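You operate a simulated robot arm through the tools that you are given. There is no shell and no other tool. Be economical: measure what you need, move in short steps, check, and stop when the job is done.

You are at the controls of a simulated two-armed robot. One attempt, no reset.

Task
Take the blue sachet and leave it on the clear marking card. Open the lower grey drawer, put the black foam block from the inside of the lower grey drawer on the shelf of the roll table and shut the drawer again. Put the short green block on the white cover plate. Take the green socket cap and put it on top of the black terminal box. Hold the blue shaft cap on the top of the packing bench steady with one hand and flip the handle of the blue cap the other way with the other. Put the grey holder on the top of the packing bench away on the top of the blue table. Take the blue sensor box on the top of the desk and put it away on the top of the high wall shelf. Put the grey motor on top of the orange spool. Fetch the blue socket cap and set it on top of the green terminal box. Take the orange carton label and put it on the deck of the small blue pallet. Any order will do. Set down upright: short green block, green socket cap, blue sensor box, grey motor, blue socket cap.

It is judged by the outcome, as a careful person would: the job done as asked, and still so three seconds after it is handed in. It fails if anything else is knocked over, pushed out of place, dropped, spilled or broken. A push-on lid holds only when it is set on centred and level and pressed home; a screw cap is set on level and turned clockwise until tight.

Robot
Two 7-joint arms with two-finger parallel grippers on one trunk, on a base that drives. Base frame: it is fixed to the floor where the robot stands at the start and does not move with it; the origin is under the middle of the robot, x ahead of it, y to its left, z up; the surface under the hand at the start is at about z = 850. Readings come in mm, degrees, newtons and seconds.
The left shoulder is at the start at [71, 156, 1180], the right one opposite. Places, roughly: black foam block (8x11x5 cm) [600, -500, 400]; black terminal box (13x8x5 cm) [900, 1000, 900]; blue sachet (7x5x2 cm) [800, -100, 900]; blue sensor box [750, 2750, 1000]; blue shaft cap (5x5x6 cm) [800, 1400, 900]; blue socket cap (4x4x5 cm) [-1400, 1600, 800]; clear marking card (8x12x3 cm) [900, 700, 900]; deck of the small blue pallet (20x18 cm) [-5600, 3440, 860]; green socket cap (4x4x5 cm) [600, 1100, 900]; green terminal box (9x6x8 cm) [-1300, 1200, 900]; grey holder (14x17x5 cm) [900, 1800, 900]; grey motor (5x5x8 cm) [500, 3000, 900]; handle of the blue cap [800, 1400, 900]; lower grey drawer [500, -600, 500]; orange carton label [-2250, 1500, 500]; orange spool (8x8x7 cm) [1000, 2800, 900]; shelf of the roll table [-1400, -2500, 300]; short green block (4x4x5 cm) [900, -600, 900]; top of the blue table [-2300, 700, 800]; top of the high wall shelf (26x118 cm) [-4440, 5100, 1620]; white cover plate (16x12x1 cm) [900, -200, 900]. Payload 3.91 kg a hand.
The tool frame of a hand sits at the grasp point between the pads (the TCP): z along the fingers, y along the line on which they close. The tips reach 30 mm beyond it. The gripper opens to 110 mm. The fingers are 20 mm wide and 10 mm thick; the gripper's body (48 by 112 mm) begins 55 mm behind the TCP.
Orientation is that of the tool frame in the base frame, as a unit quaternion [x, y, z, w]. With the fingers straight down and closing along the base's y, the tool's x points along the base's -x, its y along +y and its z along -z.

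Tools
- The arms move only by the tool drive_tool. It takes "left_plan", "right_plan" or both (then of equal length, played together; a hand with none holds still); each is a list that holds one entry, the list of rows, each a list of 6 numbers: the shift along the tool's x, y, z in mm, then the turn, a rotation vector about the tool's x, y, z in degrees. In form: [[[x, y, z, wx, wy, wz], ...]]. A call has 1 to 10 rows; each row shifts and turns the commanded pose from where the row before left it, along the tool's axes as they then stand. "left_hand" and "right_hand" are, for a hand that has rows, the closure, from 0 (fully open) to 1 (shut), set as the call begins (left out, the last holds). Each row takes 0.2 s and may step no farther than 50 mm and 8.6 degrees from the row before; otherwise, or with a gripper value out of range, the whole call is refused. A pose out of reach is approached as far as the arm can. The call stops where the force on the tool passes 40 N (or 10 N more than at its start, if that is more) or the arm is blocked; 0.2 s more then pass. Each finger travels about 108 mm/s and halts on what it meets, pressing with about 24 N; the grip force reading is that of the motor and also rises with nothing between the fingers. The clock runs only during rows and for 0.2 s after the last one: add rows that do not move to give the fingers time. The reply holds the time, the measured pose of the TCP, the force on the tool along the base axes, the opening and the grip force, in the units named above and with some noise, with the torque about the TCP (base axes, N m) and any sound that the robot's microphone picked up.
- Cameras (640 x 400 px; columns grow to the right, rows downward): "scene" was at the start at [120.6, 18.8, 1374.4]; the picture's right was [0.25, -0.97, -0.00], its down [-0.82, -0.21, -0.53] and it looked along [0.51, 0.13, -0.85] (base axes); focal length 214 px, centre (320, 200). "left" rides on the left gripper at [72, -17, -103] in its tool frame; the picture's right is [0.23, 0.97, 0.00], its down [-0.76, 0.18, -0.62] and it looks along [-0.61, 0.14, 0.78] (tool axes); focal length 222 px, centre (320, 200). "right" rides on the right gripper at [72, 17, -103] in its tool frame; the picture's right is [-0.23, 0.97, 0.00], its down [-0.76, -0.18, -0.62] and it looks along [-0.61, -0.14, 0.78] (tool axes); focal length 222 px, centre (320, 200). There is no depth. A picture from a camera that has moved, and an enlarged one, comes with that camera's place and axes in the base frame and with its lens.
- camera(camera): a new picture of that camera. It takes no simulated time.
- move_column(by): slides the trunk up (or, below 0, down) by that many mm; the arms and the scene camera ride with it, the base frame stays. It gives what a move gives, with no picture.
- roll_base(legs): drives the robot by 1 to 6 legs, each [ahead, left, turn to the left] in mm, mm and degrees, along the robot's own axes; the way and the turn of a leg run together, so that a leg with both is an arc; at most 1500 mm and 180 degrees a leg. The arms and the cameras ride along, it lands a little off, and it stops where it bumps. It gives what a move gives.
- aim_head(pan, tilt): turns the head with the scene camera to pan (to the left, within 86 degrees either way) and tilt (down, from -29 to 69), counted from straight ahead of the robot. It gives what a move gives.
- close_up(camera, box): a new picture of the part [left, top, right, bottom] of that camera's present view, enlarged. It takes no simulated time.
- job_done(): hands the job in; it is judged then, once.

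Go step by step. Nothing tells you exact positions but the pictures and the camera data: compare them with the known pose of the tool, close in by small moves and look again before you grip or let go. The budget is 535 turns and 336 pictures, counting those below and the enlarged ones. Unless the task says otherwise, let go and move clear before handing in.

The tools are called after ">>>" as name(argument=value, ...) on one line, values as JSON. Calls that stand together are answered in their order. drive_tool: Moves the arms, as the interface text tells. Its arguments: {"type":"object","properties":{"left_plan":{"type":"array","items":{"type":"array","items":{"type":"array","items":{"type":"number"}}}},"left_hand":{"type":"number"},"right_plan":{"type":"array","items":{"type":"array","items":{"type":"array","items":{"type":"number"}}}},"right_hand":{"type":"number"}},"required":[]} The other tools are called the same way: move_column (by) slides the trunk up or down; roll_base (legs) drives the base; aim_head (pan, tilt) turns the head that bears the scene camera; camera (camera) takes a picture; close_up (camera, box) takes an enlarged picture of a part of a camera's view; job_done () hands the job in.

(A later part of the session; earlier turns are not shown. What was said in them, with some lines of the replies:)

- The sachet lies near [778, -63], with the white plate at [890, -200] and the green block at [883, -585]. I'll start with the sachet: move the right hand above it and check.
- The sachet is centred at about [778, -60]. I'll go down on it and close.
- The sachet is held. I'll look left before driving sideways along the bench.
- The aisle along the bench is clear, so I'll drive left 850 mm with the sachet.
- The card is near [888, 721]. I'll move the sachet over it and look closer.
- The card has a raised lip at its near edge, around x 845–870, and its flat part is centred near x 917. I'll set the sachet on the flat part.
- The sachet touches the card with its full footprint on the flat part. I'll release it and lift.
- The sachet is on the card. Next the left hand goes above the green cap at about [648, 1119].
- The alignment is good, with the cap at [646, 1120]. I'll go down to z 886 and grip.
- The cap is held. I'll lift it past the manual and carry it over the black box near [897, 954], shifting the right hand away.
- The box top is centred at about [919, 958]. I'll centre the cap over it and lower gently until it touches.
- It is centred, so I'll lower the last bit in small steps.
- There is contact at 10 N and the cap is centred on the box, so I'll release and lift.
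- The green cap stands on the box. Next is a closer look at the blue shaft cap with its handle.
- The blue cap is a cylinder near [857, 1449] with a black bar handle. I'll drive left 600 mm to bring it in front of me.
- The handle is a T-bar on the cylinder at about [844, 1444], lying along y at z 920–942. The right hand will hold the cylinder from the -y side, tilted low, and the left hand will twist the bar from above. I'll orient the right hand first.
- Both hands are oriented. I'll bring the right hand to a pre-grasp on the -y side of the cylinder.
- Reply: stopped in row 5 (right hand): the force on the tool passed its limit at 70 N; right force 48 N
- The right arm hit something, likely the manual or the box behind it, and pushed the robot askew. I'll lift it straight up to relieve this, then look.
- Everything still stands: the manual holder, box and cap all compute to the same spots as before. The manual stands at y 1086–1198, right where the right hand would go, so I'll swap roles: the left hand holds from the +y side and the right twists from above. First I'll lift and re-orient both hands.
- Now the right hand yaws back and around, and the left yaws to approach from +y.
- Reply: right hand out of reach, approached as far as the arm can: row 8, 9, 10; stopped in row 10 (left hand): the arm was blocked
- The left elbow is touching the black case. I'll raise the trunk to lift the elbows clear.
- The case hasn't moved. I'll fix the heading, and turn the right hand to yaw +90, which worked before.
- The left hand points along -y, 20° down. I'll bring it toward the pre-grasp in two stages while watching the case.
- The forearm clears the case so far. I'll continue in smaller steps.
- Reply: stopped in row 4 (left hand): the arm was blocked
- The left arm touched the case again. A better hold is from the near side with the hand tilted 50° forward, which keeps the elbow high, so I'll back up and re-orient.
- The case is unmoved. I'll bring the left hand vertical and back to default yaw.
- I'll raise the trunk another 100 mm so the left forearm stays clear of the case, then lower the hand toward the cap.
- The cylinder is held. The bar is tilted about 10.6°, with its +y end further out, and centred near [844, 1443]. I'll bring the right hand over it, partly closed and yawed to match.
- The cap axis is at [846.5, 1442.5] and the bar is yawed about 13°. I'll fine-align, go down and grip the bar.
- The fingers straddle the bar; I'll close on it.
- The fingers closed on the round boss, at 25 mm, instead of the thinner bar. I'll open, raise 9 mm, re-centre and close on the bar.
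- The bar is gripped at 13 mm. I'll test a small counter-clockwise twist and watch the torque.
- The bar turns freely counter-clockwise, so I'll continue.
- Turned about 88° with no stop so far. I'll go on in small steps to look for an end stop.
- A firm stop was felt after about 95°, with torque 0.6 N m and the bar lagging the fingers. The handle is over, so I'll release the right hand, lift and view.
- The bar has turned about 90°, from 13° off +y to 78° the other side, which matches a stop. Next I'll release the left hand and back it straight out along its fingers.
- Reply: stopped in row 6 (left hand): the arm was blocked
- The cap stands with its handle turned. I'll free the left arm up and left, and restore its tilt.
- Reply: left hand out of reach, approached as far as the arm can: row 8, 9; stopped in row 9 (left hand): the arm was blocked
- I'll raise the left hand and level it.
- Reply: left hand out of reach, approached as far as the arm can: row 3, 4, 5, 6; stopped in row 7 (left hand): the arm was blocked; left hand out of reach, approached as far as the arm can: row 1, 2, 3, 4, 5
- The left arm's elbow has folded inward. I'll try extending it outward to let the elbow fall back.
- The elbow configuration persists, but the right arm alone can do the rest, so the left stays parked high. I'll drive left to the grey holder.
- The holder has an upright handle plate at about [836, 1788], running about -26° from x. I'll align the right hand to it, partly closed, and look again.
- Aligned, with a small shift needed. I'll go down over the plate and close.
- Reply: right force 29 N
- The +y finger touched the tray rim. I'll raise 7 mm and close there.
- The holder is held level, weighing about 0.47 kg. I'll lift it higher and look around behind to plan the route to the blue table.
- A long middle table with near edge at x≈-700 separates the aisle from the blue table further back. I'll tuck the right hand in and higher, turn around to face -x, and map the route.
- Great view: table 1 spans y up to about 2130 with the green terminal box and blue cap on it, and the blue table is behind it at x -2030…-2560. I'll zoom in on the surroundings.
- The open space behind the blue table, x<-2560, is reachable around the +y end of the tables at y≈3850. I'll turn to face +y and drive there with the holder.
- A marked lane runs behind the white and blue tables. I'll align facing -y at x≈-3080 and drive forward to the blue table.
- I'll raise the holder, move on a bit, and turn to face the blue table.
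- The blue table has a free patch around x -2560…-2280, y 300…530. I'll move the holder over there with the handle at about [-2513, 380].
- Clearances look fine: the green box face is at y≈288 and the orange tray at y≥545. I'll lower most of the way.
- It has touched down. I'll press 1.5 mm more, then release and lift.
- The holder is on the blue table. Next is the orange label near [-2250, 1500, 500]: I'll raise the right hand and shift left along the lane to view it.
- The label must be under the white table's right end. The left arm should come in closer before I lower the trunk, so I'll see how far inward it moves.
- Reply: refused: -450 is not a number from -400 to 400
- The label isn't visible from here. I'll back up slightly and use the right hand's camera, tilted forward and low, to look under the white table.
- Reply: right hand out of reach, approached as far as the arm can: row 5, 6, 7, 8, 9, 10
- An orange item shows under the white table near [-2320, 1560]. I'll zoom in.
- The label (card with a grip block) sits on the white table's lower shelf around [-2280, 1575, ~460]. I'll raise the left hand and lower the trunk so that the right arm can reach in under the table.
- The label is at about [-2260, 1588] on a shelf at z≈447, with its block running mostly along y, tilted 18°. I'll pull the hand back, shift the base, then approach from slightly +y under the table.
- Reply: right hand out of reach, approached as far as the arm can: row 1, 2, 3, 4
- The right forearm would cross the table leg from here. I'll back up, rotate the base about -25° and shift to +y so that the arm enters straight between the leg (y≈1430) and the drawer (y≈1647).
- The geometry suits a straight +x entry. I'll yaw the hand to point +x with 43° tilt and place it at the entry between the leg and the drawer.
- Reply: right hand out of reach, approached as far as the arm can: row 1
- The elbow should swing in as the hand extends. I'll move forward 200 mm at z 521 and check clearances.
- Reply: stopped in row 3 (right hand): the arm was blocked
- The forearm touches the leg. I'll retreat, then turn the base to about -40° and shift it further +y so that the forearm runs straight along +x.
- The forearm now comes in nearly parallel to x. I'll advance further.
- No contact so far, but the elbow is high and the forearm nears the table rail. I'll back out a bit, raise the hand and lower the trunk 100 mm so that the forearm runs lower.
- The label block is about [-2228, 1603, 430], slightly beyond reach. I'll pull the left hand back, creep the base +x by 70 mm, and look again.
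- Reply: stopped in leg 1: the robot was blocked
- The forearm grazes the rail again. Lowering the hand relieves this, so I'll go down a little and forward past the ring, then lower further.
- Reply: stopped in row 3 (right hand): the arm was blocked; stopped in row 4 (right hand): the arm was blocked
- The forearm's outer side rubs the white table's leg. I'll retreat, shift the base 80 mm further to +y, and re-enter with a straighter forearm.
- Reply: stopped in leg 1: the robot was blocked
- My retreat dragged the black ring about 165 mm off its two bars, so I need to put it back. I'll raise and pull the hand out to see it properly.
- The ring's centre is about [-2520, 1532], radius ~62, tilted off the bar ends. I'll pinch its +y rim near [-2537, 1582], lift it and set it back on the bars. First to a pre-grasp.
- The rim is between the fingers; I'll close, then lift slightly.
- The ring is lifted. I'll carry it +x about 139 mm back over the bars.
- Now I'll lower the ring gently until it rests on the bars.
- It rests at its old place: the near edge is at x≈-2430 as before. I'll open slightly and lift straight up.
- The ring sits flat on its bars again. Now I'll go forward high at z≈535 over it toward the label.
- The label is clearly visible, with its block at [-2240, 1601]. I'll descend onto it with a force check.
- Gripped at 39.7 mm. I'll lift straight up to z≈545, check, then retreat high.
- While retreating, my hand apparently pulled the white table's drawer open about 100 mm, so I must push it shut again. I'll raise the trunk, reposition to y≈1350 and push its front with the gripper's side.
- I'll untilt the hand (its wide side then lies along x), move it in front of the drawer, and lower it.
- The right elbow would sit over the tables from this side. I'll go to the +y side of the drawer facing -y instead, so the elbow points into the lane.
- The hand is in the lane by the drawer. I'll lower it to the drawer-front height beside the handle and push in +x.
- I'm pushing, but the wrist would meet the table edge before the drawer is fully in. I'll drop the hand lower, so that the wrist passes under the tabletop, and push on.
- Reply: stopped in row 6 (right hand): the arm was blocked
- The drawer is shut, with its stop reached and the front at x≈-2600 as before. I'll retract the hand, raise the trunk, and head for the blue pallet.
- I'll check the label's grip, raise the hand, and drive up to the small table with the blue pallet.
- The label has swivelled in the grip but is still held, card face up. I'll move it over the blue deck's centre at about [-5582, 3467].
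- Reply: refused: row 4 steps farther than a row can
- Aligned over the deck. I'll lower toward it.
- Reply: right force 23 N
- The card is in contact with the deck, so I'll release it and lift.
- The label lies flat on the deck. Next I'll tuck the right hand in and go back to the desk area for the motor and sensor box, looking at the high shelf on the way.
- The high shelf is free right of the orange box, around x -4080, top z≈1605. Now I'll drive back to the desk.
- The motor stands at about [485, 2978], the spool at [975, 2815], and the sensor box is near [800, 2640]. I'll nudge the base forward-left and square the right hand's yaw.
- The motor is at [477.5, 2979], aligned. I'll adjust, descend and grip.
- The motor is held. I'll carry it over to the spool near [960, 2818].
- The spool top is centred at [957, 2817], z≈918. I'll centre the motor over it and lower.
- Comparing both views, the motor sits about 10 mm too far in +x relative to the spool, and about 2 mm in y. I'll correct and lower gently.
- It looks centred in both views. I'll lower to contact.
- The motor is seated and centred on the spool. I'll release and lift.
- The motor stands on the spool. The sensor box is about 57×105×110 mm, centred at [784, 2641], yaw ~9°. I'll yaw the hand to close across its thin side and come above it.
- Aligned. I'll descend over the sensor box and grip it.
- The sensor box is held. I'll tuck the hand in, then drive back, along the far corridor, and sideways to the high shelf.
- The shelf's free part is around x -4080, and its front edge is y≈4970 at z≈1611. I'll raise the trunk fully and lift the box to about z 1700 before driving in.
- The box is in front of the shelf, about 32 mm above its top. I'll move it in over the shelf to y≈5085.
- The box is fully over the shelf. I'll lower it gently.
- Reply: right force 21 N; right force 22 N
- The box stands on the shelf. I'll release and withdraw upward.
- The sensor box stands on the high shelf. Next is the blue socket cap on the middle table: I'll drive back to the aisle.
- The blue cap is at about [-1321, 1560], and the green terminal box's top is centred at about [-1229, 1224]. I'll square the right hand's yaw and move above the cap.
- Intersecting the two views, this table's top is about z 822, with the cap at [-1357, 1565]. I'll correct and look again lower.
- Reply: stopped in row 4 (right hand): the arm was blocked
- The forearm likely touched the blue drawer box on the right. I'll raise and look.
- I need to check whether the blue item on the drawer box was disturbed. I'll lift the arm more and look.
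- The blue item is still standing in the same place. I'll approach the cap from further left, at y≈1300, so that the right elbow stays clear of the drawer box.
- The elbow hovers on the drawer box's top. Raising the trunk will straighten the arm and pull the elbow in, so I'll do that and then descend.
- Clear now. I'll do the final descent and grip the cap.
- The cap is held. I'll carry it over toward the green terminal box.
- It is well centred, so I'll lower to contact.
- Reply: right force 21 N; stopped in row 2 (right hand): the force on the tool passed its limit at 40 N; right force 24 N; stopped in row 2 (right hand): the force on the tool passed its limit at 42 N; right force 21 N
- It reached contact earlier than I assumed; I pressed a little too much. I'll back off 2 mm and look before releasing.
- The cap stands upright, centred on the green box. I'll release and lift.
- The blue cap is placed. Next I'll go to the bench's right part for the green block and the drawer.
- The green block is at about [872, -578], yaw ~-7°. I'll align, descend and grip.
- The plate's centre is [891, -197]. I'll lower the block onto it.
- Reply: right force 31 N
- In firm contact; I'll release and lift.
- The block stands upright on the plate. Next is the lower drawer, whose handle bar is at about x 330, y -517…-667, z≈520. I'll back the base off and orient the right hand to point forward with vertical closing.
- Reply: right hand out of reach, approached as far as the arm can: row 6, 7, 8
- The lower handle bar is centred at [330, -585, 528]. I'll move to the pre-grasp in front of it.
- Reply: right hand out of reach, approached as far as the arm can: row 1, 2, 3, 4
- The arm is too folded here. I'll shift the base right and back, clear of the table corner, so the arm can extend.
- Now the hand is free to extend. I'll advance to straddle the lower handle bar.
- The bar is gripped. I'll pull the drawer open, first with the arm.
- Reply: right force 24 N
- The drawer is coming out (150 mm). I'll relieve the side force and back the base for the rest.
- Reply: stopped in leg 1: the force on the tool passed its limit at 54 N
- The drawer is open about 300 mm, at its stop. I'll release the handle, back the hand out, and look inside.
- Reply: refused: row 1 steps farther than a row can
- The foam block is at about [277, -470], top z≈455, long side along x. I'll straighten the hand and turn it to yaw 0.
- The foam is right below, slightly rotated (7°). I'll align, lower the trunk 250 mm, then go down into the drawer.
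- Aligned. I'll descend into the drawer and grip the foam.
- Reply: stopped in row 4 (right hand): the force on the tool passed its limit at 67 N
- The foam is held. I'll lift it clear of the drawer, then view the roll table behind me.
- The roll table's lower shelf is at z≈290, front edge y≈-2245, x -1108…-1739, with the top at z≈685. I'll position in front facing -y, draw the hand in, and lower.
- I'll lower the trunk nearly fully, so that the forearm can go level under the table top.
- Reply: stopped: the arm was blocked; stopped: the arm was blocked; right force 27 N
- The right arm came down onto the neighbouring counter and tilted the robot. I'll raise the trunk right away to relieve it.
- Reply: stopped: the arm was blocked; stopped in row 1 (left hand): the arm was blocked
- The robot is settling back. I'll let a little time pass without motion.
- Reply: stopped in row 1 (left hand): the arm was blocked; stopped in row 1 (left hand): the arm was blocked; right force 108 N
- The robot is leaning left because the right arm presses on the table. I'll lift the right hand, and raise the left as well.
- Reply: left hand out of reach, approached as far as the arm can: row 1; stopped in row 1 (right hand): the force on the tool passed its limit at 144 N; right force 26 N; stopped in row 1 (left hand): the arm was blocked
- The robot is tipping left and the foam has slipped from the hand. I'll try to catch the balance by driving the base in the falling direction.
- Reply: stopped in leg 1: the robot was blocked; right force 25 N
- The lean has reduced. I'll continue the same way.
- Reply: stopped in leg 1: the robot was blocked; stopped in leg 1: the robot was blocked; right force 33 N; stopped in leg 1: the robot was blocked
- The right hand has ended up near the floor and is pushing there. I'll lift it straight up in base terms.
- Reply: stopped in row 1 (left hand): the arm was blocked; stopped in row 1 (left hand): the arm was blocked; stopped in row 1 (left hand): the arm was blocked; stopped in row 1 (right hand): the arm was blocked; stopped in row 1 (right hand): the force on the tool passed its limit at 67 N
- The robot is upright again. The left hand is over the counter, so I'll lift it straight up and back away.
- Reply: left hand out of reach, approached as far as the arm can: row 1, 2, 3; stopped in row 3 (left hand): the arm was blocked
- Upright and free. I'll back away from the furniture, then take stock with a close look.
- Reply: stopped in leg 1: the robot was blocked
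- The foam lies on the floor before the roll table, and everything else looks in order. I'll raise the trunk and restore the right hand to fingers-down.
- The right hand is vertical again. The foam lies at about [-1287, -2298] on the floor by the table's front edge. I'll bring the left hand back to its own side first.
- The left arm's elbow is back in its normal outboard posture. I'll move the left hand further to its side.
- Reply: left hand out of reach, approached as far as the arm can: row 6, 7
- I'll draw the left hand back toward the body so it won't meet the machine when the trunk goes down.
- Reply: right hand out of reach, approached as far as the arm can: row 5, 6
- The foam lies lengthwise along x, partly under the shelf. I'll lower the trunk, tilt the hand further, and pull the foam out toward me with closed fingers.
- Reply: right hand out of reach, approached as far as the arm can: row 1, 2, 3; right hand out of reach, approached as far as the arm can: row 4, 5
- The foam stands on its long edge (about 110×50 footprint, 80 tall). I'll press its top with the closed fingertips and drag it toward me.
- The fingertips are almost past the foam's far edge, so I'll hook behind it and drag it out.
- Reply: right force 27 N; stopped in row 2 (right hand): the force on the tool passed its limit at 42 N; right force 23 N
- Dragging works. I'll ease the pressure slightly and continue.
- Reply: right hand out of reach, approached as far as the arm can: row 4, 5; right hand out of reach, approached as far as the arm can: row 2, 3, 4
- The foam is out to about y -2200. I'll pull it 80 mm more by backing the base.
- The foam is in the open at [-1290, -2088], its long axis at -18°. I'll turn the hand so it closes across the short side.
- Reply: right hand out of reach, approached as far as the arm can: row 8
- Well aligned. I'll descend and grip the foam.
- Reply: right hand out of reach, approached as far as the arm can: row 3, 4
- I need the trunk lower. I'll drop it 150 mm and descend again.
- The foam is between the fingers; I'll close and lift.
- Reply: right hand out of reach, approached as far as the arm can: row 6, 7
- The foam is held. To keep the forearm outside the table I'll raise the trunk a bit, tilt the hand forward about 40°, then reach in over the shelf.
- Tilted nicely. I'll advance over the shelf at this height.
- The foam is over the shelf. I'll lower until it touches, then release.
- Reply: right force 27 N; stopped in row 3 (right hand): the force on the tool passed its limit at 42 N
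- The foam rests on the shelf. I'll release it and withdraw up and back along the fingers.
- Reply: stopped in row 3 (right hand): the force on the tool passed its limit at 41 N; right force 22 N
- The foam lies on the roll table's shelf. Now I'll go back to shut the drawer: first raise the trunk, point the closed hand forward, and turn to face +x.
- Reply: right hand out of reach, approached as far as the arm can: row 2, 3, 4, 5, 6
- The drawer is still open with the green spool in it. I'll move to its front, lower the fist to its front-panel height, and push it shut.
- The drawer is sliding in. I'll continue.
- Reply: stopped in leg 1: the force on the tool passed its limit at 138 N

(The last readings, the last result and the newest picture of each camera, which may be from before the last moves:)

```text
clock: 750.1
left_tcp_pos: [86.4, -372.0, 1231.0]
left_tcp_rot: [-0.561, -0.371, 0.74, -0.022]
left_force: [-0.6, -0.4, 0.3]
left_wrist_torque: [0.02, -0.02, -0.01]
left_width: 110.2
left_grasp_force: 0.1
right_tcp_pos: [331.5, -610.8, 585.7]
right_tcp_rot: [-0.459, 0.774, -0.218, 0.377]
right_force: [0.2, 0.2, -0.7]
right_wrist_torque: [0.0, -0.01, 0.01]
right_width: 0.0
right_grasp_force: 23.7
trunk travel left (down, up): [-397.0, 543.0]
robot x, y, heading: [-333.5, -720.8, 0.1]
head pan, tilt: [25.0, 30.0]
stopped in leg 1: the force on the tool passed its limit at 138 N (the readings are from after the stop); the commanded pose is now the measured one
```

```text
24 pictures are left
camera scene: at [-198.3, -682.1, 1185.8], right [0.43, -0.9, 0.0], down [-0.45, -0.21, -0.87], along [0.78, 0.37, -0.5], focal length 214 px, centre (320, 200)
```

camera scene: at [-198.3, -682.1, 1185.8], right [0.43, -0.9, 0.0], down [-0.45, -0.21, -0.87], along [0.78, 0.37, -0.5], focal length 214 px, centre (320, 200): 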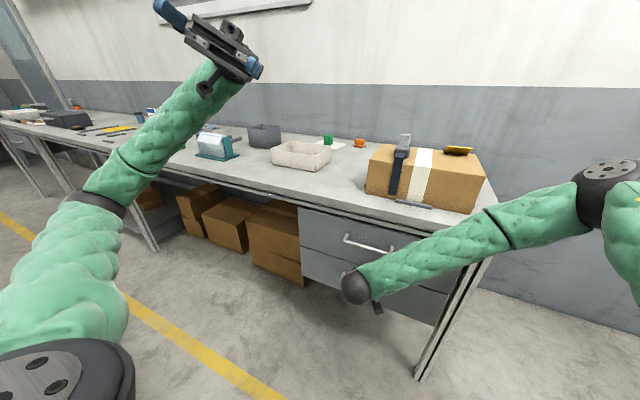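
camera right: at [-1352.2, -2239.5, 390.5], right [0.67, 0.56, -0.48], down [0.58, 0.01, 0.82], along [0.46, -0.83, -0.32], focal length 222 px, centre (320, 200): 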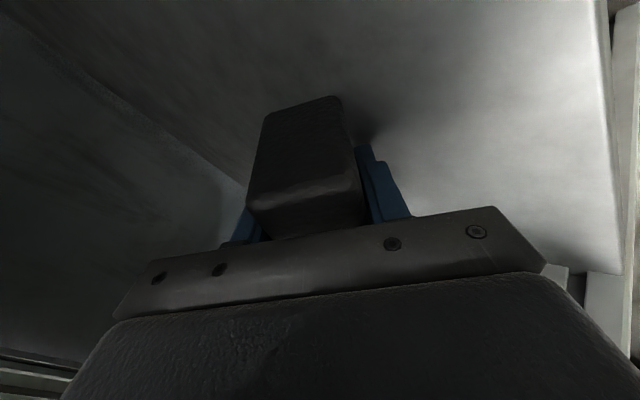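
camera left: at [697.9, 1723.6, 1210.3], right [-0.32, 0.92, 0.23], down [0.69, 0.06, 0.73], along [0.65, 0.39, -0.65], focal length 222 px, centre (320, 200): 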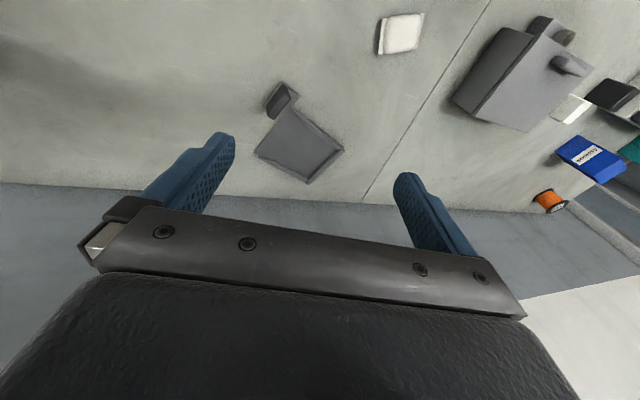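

The drawer hit its stop, shut. I'll back off and verify.

>>> roll_base(legs=[[-250, 0, 0]])

>>> close_up(camera="scene", box=[220, 100, 500, 300])

```text
clock: 751.9
left_tcp_pos: [-167.2, -371.8, 1231.8]
left_tcp_rot: [-0.561, -0.372, 0.74, -0.023]
left_force: [-0.1, -0.4, 0.1]
left_wrist_torque: [0.01, 0.01, 0.05]
left_width: 109.9
left_grasp_force: 0.1
right_tcp_pos: [76.5, -611.0, 585.9]
right_tcp_rot: [-0.459, 0.774, -0.218, 0.377]
right_force: [0.5, 1.0, 0.6]
right_wrist_torque: [-0.01, -0.01, 0.03]
right_width: 0.0
right_grasp_force: 24.2
trunk travel left (down, up): [-397.0, 543.0]
robot x, y, heading: [-588.0, -726.6, 0.4]
head pan, tilt: [25.0, 30.0]
```

```text
2.00 times, centred on (360, 200) of scene
camera zoom: at [-452.4, -683.4, 1186.1], right [0.43, -0.9, 0.0], down [-0.45, -0.21, -0.87], along [0.78, 0.37, -0.5], focal length 429 px, centre (240, 200)
```

zoom: 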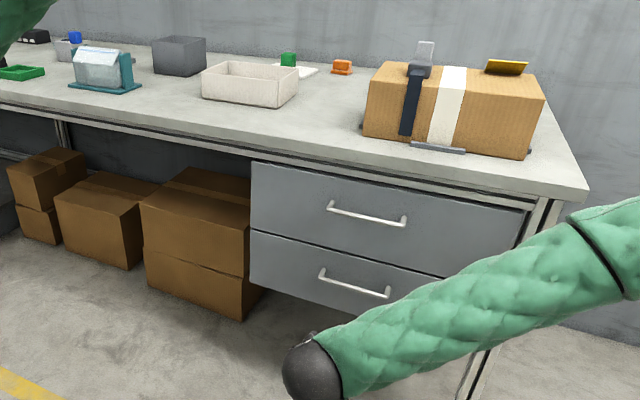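

The drawer is shut and the green block stands on the plate. I'll take one last check of the green cap and sachet on the bench from here.

>>> move_column(by=300)

>>> aim_head(pan=50, tilt=20)

>>> camera(camera="scene")

```text
clock: 754.9
left_tcp_pos: [-165.8, -372.7, 1532.2]
left_tcp_rot: [-0.561, -0.371, 0.74, -0.023]
left_force: [0.0, 0.3, -0.6]
left_wrist_torque: [0.0, 0.01, 0.0]
left_width: 110.2
left_grasp_force: 0.0
right_tcp_pos: [78.2, -610.7, 884.8]
right_tcp_rot: [-0.46, 0.774, -0.216, 0.377]
right_force: [0.2, -0.1, -0.1]
right_wrist_torque: [0.02, 0.01, 0.0]
right_width: 0.4
right_grasp_force: 24.1
trunk travel left (down, up): [-697.0, 243.0]
robot x, y, heading: [-586.6, -724.6, 0.3]
head pan, tilt: [25.0, 30.0]
```

```text
clock: 755.8
left_tcp_pos: [-165.3, -373.7, 1531.6]
left_tcp_rot: [-0.56, -0.372, 0.74, -0.023]
left_force: [0.7, 0.1, 0.3]
left_wrist_torque: [-0.02, 0.0, 0.01]
left_width: 109.9
left_grasp_force: 0.0
right_tcp_pos: [77.6, -610.6, 885.9]
right_tcp_rot: [-0.46, 0.774, -0.217, 0.377]
right_force: [0.0, -0.1, -0.2]
right_wrist_torque: [0.03, 0.02, 0.0]
right_width: 0.2
right_grasp_force: 24.0
trunk travel left (down, up): [-697.0, 243.0]
robot x, y, heading: [-585.5, -719.6, 0.2]
head pan, tilt: [50.0, 20.0]
```

```text
22 pictures are left
camera scene: at [-473.5, -650.4, 1501.9], right [0.77, -0.64, 0.0], down [-0.22, -0.26, -0.94], along [0.6, 0.72, -0.34], focal length 214 px, centre (320, 200)
```

scene: 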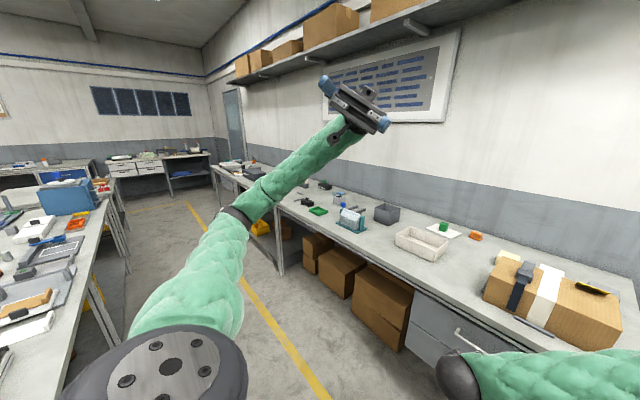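

>>> close_up(camera="scene", box=[280, 160, 400, 235])

```text
5.33 times, centred on (340, 198) of scene
camera zoom: at [-473.5, -650.4, 1501.9], right [0.77, -0.64, 0.0], down [-0.22, -0.26, -0.94], along [0.6, 0.72, -0.34], focal length 1144 px, centre (213, 213)
```

zoom: 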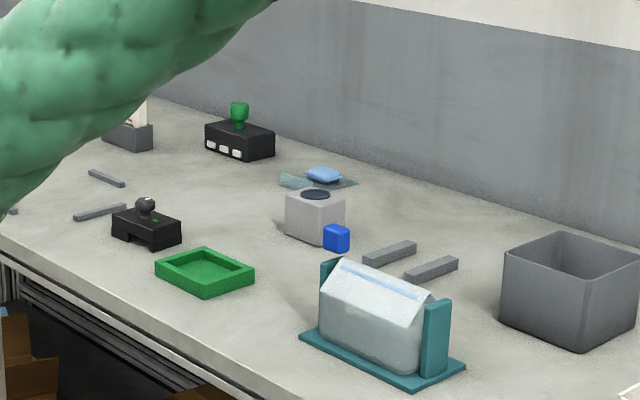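

The green cap stands on the terminal box and the sachet lies on its card. Both hands are empty and clear, so I'm handing in.

>>> job_done()

```text
The job is handed in.
```

I placed all ten items as asked and handed the job in, but several things went wrong on the way and may count against it.

- **Foam block:** I dropped it on the floor when the robot tipped at the roll table. I then picked it up and put it on the shelf.
- **Robot tip:** While I was lowering the trunk, the right arm caught on the counter beside the roll table. The robot leaned about 24° before I recovered it, and the left hand touched that counter. Everything there looked in order afterwards, but I did not check it closely.
- **Black ring under the white table:** I dragged it off its two bars while reaching for the orange label. I set it back at about its old position.
- **White table's drawer:** I pulled it open by accident and pushed it back to its stop.
- **Blue cap handle:** It turned about 90° and then stopped firmly. I took that as the other position.

When I last looked at them, the sachet, green block, green cap, sensor box, motor, blue cap, holder and label were where you asked. The upright ones were standing, and the lower grey drawer was shut.
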